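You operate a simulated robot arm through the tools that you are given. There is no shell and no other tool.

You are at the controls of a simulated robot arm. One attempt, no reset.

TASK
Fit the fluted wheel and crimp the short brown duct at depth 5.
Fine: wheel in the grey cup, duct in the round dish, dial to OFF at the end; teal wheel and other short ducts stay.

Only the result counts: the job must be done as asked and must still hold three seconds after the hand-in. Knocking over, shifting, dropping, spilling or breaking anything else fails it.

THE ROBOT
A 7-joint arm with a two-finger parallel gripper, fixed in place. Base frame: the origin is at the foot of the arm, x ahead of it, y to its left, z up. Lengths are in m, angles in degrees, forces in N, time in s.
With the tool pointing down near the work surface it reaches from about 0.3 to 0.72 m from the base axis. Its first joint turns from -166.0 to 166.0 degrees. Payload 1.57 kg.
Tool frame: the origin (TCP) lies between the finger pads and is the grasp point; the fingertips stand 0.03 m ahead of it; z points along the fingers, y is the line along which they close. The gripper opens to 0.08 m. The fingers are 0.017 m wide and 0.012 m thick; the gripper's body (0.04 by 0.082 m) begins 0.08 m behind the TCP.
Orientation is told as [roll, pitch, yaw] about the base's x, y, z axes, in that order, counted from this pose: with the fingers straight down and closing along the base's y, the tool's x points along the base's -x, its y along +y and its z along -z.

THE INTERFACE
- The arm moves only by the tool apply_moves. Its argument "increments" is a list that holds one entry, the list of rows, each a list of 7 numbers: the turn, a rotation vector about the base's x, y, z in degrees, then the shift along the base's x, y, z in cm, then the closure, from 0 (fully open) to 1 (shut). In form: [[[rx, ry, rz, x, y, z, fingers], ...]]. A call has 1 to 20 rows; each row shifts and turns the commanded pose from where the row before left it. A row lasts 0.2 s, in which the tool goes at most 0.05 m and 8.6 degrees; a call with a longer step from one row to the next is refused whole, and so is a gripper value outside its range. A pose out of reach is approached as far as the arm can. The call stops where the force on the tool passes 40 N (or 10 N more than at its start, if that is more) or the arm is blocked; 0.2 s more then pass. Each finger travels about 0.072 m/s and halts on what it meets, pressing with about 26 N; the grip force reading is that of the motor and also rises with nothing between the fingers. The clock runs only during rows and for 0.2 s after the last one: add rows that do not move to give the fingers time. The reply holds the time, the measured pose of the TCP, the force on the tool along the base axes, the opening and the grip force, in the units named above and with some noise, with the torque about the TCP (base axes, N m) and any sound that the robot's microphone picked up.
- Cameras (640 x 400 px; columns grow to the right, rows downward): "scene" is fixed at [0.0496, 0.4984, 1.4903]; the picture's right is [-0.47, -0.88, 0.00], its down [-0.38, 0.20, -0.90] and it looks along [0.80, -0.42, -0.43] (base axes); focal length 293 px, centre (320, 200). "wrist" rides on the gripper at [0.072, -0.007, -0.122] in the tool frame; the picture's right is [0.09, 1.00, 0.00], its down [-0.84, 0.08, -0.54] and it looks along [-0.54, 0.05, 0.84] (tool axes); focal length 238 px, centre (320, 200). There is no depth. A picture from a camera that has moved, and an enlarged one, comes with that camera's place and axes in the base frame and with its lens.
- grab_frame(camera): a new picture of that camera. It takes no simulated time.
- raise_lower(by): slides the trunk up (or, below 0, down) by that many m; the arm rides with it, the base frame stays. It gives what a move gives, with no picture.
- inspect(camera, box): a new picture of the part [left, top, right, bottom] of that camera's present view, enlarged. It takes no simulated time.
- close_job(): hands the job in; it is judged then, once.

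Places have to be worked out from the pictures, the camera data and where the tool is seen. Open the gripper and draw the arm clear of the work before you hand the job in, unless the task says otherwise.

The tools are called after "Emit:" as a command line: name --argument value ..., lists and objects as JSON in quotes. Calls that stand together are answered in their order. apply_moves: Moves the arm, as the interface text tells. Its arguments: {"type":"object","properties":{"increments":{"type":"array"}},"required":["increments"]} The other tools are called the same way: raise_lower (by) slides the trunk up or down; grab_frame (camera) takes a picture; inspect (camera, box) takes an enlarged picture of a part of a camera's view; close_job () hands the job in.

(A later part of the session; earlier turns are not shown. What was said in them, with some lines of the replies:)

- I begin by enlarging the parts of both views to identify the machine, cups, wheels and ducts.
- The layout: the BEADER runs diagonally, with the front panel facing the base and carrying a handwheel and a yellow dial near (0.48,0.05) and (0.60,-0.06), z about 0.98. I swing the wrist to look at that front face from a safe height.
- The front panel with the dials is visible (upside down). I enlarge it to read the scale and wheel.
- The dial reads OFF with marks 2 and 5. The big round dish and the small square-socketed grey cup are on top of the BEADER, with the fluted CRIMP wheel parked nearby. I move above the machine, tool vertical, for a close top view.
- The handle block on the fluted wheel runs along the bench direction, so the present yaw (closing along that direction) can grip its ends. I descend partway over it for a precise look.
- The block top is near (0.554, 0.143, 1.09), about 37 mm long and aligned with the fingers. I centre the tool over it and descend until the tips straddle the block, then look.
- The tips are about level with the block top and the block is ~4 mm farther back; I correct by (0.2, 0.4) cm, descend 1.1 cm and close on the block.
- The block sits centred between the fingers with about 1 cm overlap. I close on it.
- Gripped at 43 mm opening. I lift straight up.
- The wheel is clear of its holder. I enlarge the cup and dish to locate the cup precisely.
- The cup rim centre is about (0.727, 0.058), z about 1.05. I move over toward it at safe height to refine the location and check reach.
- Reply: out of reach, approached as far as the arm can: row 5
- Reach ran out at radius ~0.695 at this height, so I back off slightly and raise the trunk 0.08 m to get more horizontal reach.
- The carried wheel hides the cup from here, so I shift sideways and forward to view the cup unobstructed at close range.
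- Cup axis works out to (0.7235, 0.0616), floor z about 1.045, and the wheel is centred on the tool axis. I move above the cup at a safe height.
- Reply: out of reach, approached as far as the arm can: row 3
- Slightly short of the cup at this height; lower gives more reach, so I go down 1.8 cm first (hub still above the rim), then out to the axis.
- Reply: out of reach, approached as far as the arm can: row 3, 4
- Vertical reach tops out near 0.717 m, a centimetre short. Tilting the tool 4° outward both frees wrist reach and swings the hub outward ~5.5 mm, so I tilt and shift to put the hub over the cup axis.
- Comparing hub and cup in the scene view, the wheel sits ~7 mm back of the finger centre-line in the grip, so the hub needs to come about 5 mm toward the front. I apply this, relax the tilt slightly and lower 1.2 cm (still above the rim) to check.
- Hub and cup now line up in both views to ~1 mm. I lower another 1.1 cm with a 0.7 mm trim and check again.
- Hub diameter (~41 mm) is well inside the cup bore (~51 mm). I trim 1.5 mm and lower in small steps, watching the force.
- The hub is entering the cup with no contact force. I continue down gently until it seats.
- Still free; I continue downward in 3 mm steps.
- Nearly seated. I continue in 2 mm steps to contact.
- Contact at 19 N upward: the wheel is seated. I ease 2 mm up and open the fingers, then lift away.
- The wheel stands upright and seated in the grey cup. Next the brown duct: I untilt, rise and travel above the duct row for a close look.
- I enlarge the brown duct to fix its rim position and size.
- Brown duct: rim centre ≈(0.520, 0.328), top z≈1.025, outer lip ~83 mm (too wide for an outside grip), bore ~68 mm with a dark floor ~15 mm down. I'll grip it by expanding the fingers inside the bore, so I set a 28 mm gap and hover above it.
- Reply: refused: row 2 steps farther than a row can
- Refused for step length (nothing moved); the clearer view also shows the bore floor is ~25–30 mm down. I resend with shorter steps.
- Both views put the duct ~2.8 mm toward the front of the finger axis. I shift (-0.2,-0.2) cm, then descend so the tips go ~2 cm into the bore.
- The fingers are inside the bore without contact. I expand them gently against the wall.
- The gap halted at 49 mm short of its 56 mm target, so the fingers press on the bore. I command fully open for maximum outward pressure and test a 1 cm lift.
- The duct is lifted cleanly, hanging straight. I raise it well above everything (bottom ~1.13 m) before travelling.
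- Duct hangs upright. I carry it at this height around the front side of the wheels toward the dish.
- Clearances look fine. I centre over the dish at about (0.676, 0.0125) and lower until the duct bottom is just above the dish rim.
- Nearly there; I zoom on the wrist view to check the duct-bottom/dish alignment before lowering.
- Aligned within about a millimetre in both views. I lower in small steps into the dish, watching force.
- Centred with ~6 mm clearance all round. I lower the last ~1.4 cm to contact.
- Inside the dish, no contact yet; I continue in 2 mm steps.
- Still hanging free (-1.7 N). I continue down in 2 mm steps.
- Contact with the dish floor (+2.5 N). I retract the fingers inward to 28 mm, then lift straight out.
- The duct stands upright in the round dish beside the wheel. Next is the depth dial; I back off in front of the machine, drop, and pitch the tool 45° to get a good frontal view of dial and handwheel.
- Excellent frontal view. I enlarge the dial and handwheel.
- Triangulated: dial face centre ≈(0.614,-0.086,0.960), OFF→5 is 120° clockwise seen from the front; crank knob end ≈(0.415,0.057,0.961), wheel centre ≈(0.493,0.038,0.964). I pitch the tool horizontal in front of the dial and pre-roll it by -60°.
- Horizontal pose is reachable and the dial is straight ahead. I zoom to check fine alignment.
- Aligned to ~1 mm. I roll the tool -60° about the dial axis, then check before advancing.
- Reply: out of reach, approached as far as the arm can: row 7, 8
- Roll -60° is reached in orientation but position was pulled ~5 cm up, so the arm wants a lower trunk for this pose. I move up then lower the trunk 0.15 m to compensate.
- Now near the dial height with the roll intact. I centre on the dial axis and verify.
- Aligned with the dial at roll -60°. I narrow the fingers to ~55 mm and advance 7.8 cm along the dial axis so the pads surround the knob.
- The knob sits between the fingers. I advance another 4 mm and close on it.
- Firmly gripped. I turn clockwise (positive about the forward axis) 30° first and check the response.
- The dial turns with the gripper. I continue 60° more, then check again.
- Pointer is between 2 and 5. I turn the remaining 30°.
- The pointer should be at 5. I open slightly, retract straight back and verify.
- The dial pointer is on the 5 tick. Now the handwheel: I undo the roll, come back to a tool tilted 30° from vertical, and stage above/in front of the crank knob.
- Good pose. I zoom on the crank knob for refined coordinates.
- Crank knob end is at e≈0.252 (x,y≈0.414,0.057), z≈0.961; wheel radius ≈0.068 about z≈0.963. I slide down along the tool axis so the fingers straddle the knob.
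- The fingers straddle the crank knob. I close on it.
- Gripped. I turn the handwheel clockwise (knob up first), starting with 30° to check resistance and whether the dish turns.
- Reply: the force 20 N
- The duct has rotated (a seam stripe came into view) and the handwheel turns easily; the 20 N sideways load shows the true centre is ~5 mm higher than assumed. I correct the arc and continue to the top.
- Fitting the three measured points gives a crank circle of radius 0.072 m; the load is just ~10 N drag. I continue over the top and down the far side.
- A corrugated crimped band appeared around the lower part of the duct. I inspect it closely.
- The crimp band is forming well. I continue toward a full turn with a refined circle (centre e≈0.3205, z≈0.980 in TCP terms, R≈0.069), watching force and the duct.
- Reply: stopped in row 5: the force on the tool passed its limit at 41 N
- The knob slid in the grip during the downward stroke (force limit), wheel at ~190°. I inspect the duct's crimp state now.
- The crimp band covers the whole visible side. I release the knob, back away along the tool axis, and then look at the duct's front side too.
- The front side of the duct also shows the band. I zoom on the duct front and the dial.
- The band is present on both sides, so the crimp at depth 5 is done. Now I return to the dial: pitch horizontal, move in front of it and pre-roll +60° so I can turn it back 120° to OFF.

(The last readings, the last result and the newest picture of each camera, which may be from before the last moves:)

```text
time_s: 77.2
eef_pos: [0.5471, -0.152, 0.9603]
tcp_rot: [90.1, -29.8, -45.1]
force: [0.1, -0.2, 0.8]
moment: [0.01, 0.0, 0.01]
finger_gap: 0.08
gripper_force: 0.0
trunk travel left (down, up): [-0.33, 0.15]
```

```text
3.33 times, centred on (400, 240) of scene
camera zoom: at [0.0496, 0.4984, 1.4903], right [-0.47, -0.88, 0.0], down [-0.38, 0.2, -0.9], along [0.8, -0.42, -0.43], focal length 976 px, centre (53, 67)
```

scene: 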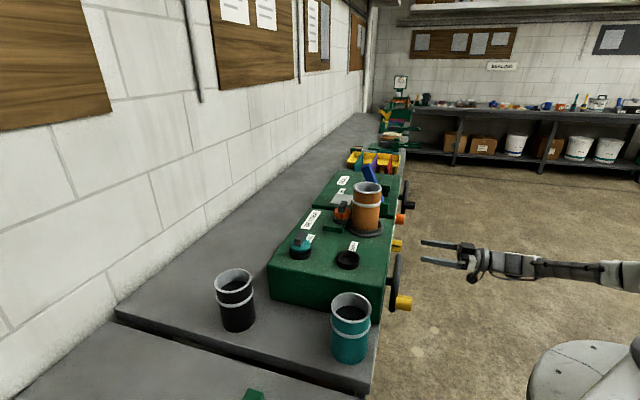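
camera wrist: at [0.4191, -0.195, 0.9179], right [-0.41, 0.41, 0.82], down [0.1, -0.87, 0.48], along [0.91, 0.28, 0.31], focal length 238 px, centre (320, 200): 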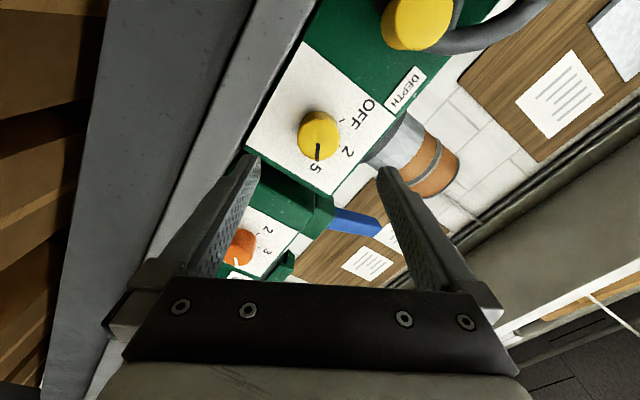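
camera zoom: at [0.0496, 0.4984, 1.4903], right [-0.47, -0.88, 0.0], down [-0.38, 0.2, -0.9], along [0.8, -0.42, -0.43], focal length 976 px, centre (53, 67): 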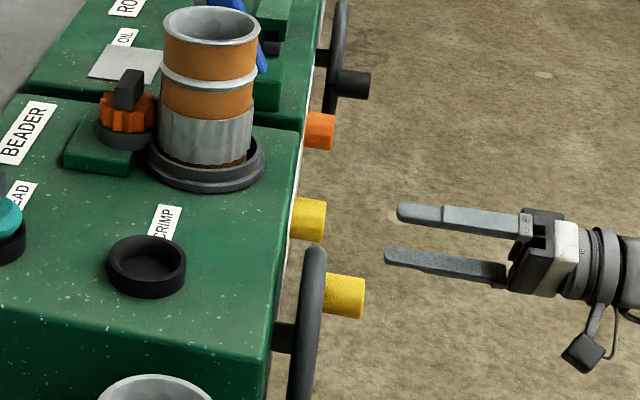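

The dial is still on 5 and the gripper is lined up. I advance to the previous grip pose and close on the knob.

Emit:
apply_moves --increments '[[[0, 0, 0, 0, 0, 0, 0.3], [0, 0, 0, 2.0, 1.95, 0, 0.3], [0, 0, 0, 2.0, 1.95, 0, 0.3], [0, 0, 0, 1.2, 1.15, 0, 0.3], [0, 0, 0, 0.95, 0.9, 0, 0.3], [0, 0, 0, 0, 0, 0, 0.5], [0, 0, 0, 0, 0, 0, 0.8], [0, 0, 0, 0, 0, 0, 1], [0, 0, 0, 0, 0, 0, 1]]]'

Emit:
inspect --camera "wrist" --box '[240, 100, 400, 220]'

```text
time_s: 79.2
eef_pos: [0.6115, -0.0917, 0.9611]
tcp_rot: [90.1, -30.2, -45.1]
force: [1.1, 1.9, 6.0]
moment: [0.19, -0.13, 0.19]
finger_gap: 0.0393
gripper_force: 44.9
trunk travel left (down, up): [-0.33, 0.15]
```

```text
3.33 times, centred on (320, 160) of wrist
camera zoom: at [0.4835, -0.1366, 0.9184], right [-0.41, 0.41, 0.82], down [0.1, -0.87, 0.49], along [0.91, 0.28, 0.32], focal length 794 px, centre (320, 333)
```

zoom: 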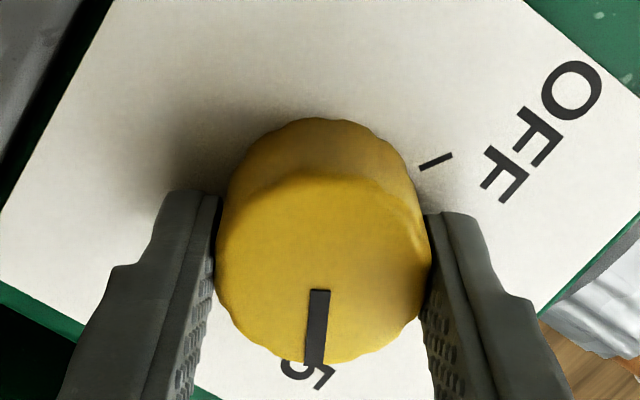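

Gripped at 5. I turn counter-clockwise 60°, then check.

Emit:
apply_moves --increments '[[[-5.303, -5.303, 0, 0, 0, 0, 1], [-5.303, -5.303, 0, 0, 0, 0, 1], [-5.303, -5.303, 0, 0, 0, 0, 1], [-5.303, -5.303, 0, 0, 0, 0, 1], [-5.303, -5.303, 0, 0, 0, 0, 1], [-5.303, -5.303, 0, 0, 0, 0, 1], [-5.303, -5.303, 0, 0, 0, 0, 1], [-5.303, -5.303, 0, 0, 0, 0, 1], [0, 0, 0, 0, 0, 0, 1]]]'

Emit:
inspect --camera "wrist" --box '[240, 100, 400, 220]'

```text
time_s: 81.2
eef_pos: [0.6095, -0.09, 0.9632]
tcp_rot: [-126.7, -89.6, 171.8]
force: [13.1, 10.4, 19.4]
moment: [0.45, -0.53, 0.05]
finger_gap: 0.0393
gripper_force: 44.3
trunk travel left (down, up): [-0.33, 0.15]
```

```text
3.33 times, centred on (320, 160) of wrist
camera zoom: at [0.5281, -0.1818, 0.8895], right [-0.71, 0.7, -0.1], down [-0.44, -0.33, 0.84], along [0.55, 0.63, 0.54], focal length 794 px, centre (320, 333)
```

zoom: 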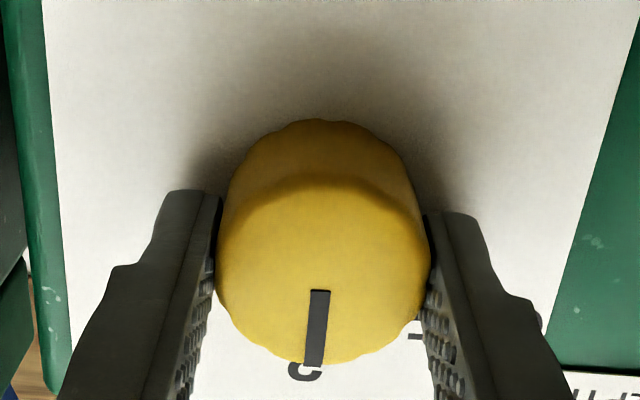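

The dial follows, but side load has built up (~25 N). I relax it with a small shift toward the load and continue turning.

Emit:
apply_moves --increments '[[[0, 0, 0, 0.15, 0.15, 0.35, 1], [0, 0, 0, 0, 0, 0, 1]]]'

```text
time_s: 81.8
eef_pos: [0.6094, -0.0913, 0.9624]
tcp_rot: [-21.8, -90.0, 66.9]
force: [-24.8, -0.7, -3.9]
moment: [0.4, -0.36, 0.64]
finger_gap: 0.0395
gripper_force: 44.2
trunk travel left (down, up): [-0.33, 0.15]
```

I back off the forward shift slightly to neutralise the load.

Emit:
apply_moves --increments '[[[0, 0, 0, -0.14, 0, 0, 1], [0, 0, 0, 0, 0, 0, 1]]]'

```text
time_s: 82.3
eef_pos: [0.6105, -0.0901, 0.9624]
tcp_rot: [-1.0, -90.0, 46.0]
force: [-28.3, -3.2, -18.2]
moment: [-0.61, 0.68, 0.54]
finger_gap: 0.0392
gripper_force: 44.2
trunk travel left (down, up): [-0.33, 0.15]
```

Side load persists, so I release the knob, re-centre with zero load and regrasp for the last 60°.

Emit:
apply_moves --increments '[[[0, 0, 0, 0, 0, 0, 0.7], [0, 0, 0, 0, 0, 0, 0.3], [0, 0, 0, 0, 0, 0, 0.3], [0, 0, 0, 0, 0, 0, 0.3]]]'

Emit:
inspect --camera "wrist" --box '[220, 80, 420, 230]'

Emit:
inspect --camera "scene" --box '[350, 210, 450, 285]'

```text
time_s: 83.3
eef_pos: [0.6109, -0.0909, 0.9644]
tcp_rot: [-169.3, -89.9, -145.7]
force: [0.3, -0.5, 0.2]
moment: [0.01, -0.01, 0.01]
finger_gap: 0.0559
gripper_force: 0.1
trunk travel left (down, up): [-0.33, 0.15]
```

```text
2.67 times, centred on (320, 155) of wrist
camera zoom: at [0.5288, -0.1811, 0.8922], right [-0.7, 0.7, -0.09], down [-0.44, -0.33, 0.84], along [0.56, 0.63, 0.54], focal length 636 px, centre (320, 320)
```

zoom: 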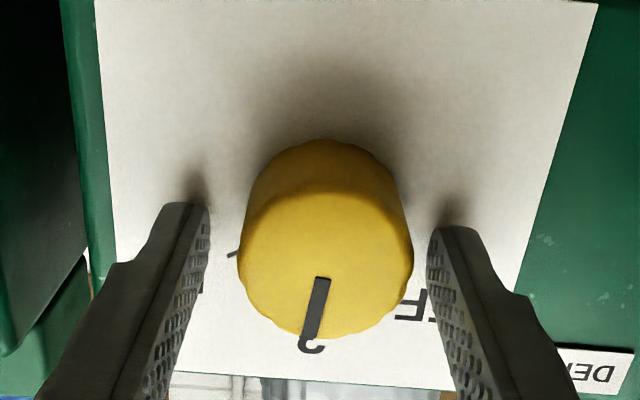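

```text
5.33 times, centred on (400, 248) of scene
camera zoom: at [0.0496, 0.4984, 1.4903], right [-0.47, -0.88, 0.0], down [-0.38, 0.2, -0.9], along [0.8, -0.42, -0.43], focal length 1562 px, centre (-107, -53)
```

zoom: 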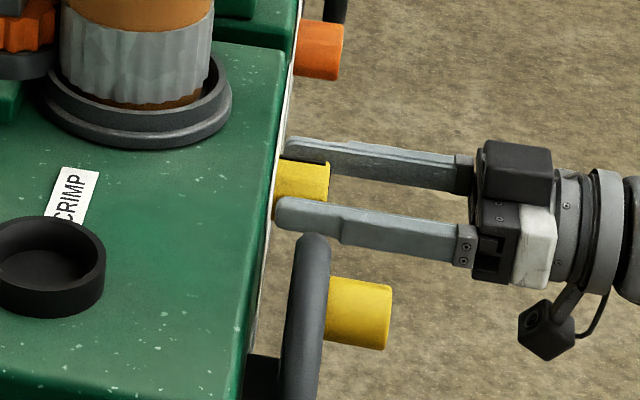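

The knob is on 2, fingertips were very near the plate and the tool is ~4 mm high. I back off 5 mm, re-centre and regrasp.

Emit:
apply_moves --increments '[[[0, 0, 0, -0.35, -0.35, 0, 0.3], [0, 0, 0, -0.12, 0.12, -0.42, 0.3], [0, 0, 0, 0, 0, 0, 0.3], [0, 0, 0, 0, 0, 0, 0.6], [0, 0, 0, 0, 0, 0, 1], [0, 0, 0, 0, 0, 0, 1]]]'

Emit:
inspect --camera "wrist" --box '[220, 80, 420, 230]'

```text
time_s: 84.8
eef_pos: [0.6044, -0.095, 0.9611]
tcp_rot: [174.3, -89.9, -129.3]
force: [7.7, -4.6, 1.3]
moment: [-0.02, -0.02, -0.58]
finger_gap: 0.0389
gripper_force: 44.4
trunk travel left (down, up): [-0.33, 0.15]
```

```text
2.67 times, centred on (320, 155) of wrist
camera zoom: at [0.5228, -0.1854, 0.8877], right [-0.7, 0.71, -0.09], down [-0.44, -0.33, 0.84], along [0.56, 0.63, 0.54], focal length 636 px, centre (320, 320)
```

zoom: 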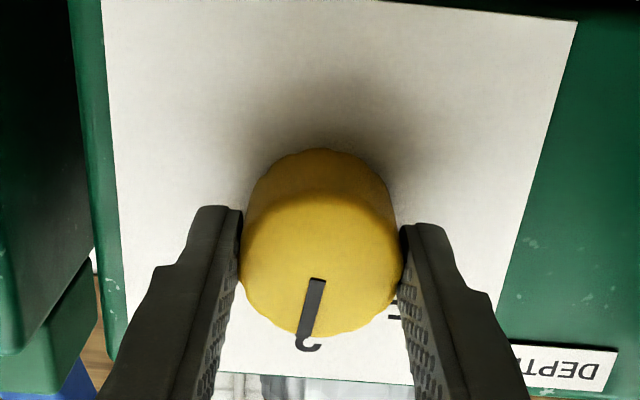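

Load is now small. I turn -30° and check.

Emit:
apply_moves --increments '[[[-5.303, -5.303, 0, 0, 0, 0, 1], [-5.303, -5.303, 0, 0, 0, 0, 1], [-5.303, -5.303, 0, 0, 0, 0, 1], [-5.303, -5.303, 0, 0, 0, 0, 1], [0, 0, 0, 0, 0, 0, 1]]]'

Emit:
inspect --camera "wrist" --box '[220, 80, 420, 230]'

```text
time_s: 86.0
eef_pos: [0.6054, -0.0953, 0.961]
tcp_rot: [-90.2, -60.0, 135.1]
force: [-3.9, -18.7, -1.5]
moment: [0.37, -0.34, -0.07]
finger_gap: 0.039
gripper_force: 43.8
trunk travel left (down, up): [-0.33, 0.15]
```

```text
2.67 times, centred on (320, 155) of wrist
camera zoom: at [0.5475, -0.21, 0.9005], right [-0.58, 0.58, -0.58], down [-0.73, -0.04, 0.68], along [0.37, 0.81, 0.44], focal length 636 px, centre (320, 320)
```

zoom: 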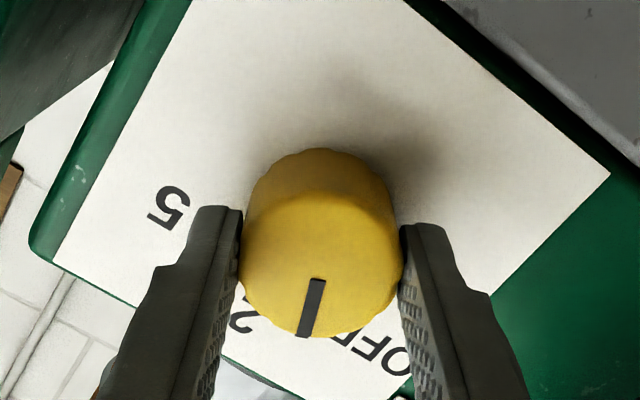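

Continuing: 30° more plus a small forward-load relief, then I check the pointer against the OFF tick.

Emit:
apply_moves --increments '[[[-5.303, -5.303, 0, -0.05, -0.08, 0, 1], [-5.303, -5.303, 0, 0, 0, 0, 1], [-5.303, -5.303, 0, 0, 0, 0, 1], [-5.303, -5.303, 0, 0, 0, 0, 1], [0, 0, 0, 0, 0, 0, 1]]]'

Emit:
inspect --camera "wrist" --box '[220, 80, 420, 230]'

```text
time_s: 87.2
eef_pos: [0.6051, -0.0946, 0.9608]
tcp_rot: [-90.2, -29.9, 135.0]
force: [5.9, -11.9, 0.2]
moment: [0.14, -0.12, -0.13]
finger_gap: 0.0387
gripper_force: 44.2
trunk travel left (down, up): [-0.33, 0.15]
```

```text
2.67 times, centred on (320, 155) of wrist
camera zoom: at [0.5645, -0.2269, 0.9291], right [-0.3, 0.3, -0.91], down [-0.92, 0.16, 0.35], along [0.24, 0.94, 0.23], focal length 636 px, centre (320, 320)
```

zoom: 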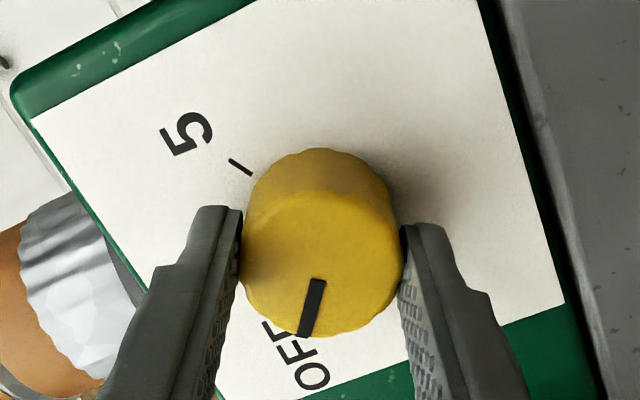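

The pointer is ~9° short of the OFF tick by my estimate; I turn another 9°.

Emit:
apply_moves --increments '[[[-3.18, -3.18, 0, 0, 0, 0, 1], [-3.18, -3.18, 0, 0, 0, 0, 1], [0, 0, 0, 0, 0, 0, 1]]]'

Emit:
inspect --camera "wrist" --box '[220, 80, 420, 230]'

```text
time_s: 88.0
eef_pos: [0.6046, -0.0952, 0.9603]
tcp_rot: [-90.1, -21.1, 135.1]
force: [-2.8, -8.8, 0.6]
moment: [0.42, 0.34, -0.06]
finger_gap: 0.0387
gripper_force: 44.4
trunk travel left (down, up): [-0.33, 0.15]
```

```text
2.67 times, centred on (320, 155) of wrist
camera zoom: at [0.5674, -0.2296, 0.9395], right [-0.19, 0.19, -0.96], down [-0.96, 0.19, 0.23], along [0.22, 0.96, 0.15], focal length 636 px, centre (320, 320)
```

zoom: 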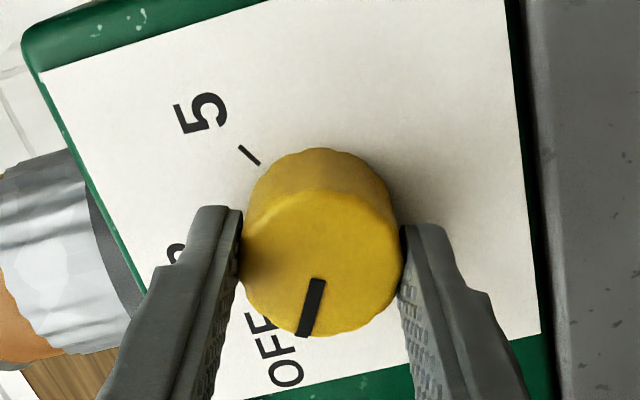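

There is now ~0.5 N·m about the dial axis (possibly the OFF stop). I release, back off straight and check the pointer.

Emit:
apply_moves --increments '[[[0, 0, 0, 0, 0, 0, 0.6], [0, 0, 0, 0, 0, 0, 0.3], [0, 0, 0, 0, 0, 0, 0.3], [0, 0, 0, -1, -1, 0, 0.3], [0, 0, 0, -2, -2, 0, 0.3], [0, 0, 0, -3, -3, 0, 0.3], [0, 0, 0, 0, 0, 0, 0.3]]]'

Emit:
grab_frame --camera "wrist"

Emit:
inspect --camera "wrist" --box '[240, 60, 400, 180]'

```text
time_s: 89.5
eef_pos: [0.545, -0.1556, 0.9634]
tcp_rot: [-90.0, -21.0, 135.1]
force: [0.1, -0.5, -1.0]
moment: [-0.02, 0.0, -0.03]
finger_gap: 0.0559
gripper_force: 0.0
trunk travel left (down, up): [-0.33, 0.15]
```

```text
taken
camera wrist: at [0.5074, -0.2906, 0.9432], right [-0.19, 0.19, -0.96], down [-0.96, 0.19, 0.23], along [0.22, 0.96, 0.15], focal length 238 px, centre (320, 200)
```

wrist: 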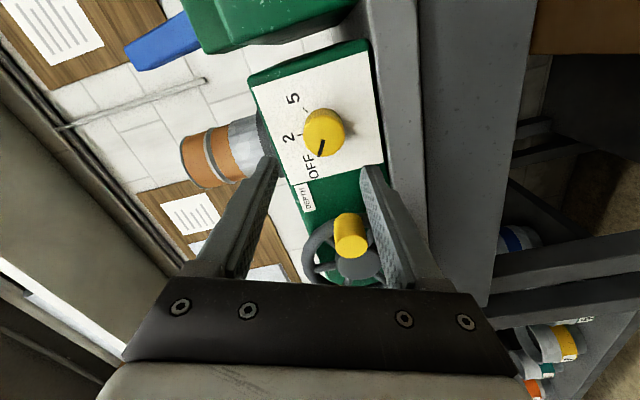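

```text
3.33 times, centred on (320, 120) of wrist
camera zoom: at [0.5074, -0.2906, 0.9432], right [-0.19, 0.19, -0.96], down [-0.96, 0.19, 0.23], along [0.22, 0.96, 0.15], focal length 794 px, centre (320, 467)
```

zoom: 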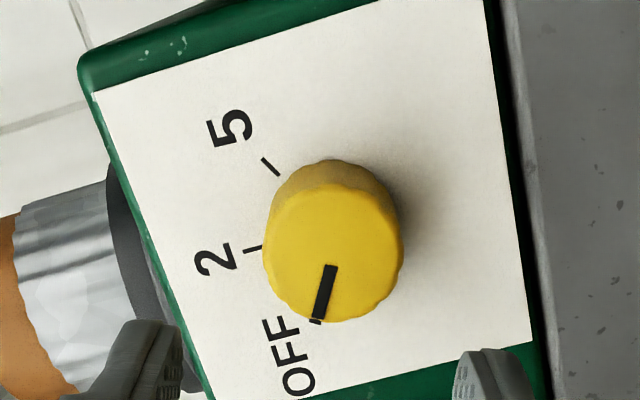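

The pointer looks to be on OFF. I un-roll and go back to the earlier 45° viewing pose to confirm with the tick visible.

Emit:
apply_moves --increments '[[[5.421, 5.421, 0, -0.7, -0.7, 0.5, 0.3], [5.421, 5.421, 0, -0.7, -0.7, 0.5, 0.3], [5.421, 5.421, 0, -0.7, -0.3, 0.5, 0.3], [5.421, 5.421, 0, -0.7, -0.3, 0.5, 0.3], [5.421, 5.421, 0, -0.7, -0.3, 0.5, 0.3], [5.421, 5.421, 0, -0.7, -0.3, 0.5, 0.3], [5.421, 5.421, 0, -0.7, -0.3, 0.5, 0.3], [5.421, 5.421, 0, -0.7, -0.3, 0.5, 0.3], [5.421, 5.421, 0, -0.7, -0.3, 0.5, 0], [-5.303, 5.303, 0, -0.8, 0, 0.2, 0], [-5.303, 5.303, 0, -0.8, 0, 0.2, 0], [-5.303, 5.303, 0, -0.8, 0, 0.2, 0], [-5.303, 5.303, 0, -0.8, 0, 0.2, 0], [-5.303, 5.303, 0, -0.8, 0, 0.2, 0], [-5.303, 5.303, 0, -0.8, 0, 0.2, 0], [0, 0, 0, 0, 0, 0, 0]]]'

Emit:
grab_frame --camera "wrist"

Emit:
inspect --camera "wrist" --box '[230, 140, 350, 220]'

Emit:
grab_frame --camera "scene"

```text
time_s: 93.0
eef_pos: [0.4327, -0.1884, 1.0188]
tcp_rot: [0.1, -44.9, 44.9]
force: [0.3, 0.1, 1.4]
moment: [0.0, 0.03, 0.01]
finger_gap: 0.0799
gripper_force: 0.1
trunk travel left (down, up): [-0.33, 0.15]
```

```text
taken
camera wrist: at [0.3402, -0.2898, 1.0525], right [-0.75, 0.66, -0.06], down [0.09, 0.2, 0.98], along [0.65, 0.73, -0.21], focal length 238 px, centre (320, 200)
```

wrist: 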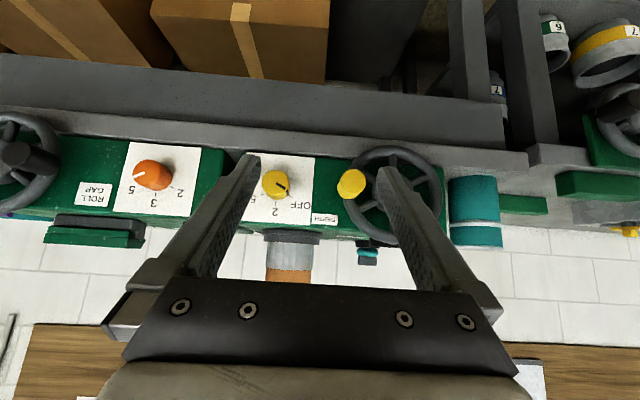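

```text
5.00 times, centred on (290, 180) of wrist
camera zoom: at [0.3402, -0.2898, 1.0525], right [-0.75, 0.66, -0.06], down [0.09, 0.2, 0.98], along [0.65, 0.73, -0.21], focal length 1192 px, centre (470, 300)
```

zoom: 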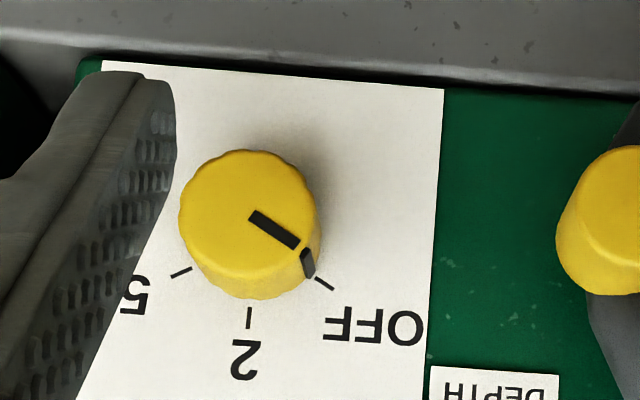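

```text
taken
```

scene: 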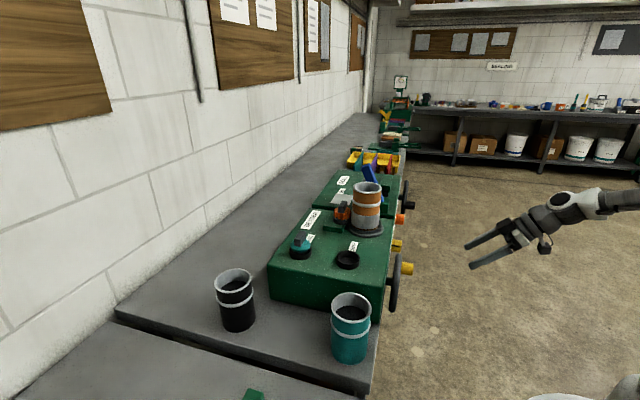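

The dial is exactly back on the OFF tick. A final close check of wheel, duct and surroundings.

Emit:
inspect --camera "scene" --box '[325, 170, 405, 245]'

Emit:
inspect --camera "scene" --box '[200, 220, 440, 370]'

```text
5.33 times, centred on (365, 208) of scene
camera zoom: at [0.0496, 0.4984, 1.4903], right [-0.47, -0.88, 0.0], down [-0.38, 0.2, -0.9], along [0.8, -0.42, -0.43], focal length 1562 px, centre (80, 160)
```

zoom: 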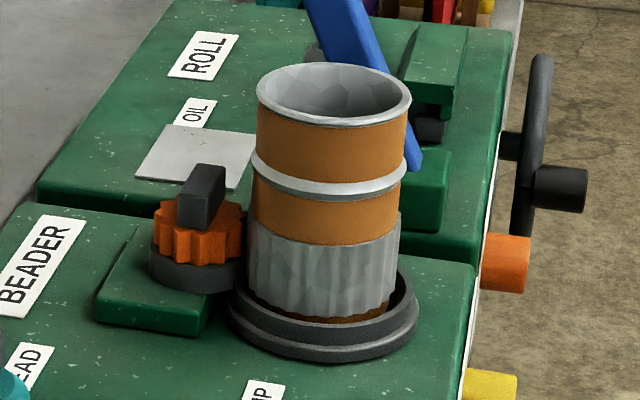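

```text
2.67 times, centred on (320, 295) of scene
camera zoom: at [0.0496, 0.4984, 1.4903], right [-0.47, -0.88, 0.0], down [-0.38, 0.2, -0.9], along [0.8, -0.42, -0.43], focal length 781 px, centre (320, -53)
```

zoom: 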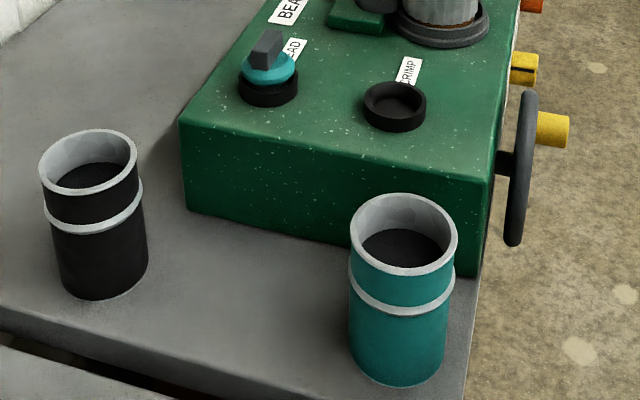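

The wheel is seated in the grey cup, and the crimped brown duct stands in the round dish. The dial is on OFF, the teal wheel and other ducts are where they were, and the gripper is open and clear. I hand the job in.

Emit:
close_job

```text
The job is handed in.
```

I fitted the fluted wheel in the grey cup, crimped the short brown duct at depth 5, and handed the job in. I have no verdict back.

- **Wheel:** the fluted wheel is seated upright in the grey cup.
- **Duct:** the brown duct stands in the round dish. The crimp band covers every side I could see, which is the scene-camera side and the front. I did not see the far side.
- **Crank:** I turned the handwheel about half a turn (roughly 190°), not a full one. The grip slipped on the crank knob and the force limit stopped the move. The band had already appeared by about 150° and did not change after that.
- **Dial:** it was set to 5 for the crimp and is now back on the OFF mark.
- **Everything else:** the teal wheel and the black and teal ducts look unmoved. The handwheel knob is left on the opposite side from where it started.

The gripper was open and drawn back from the bench at hand-in.
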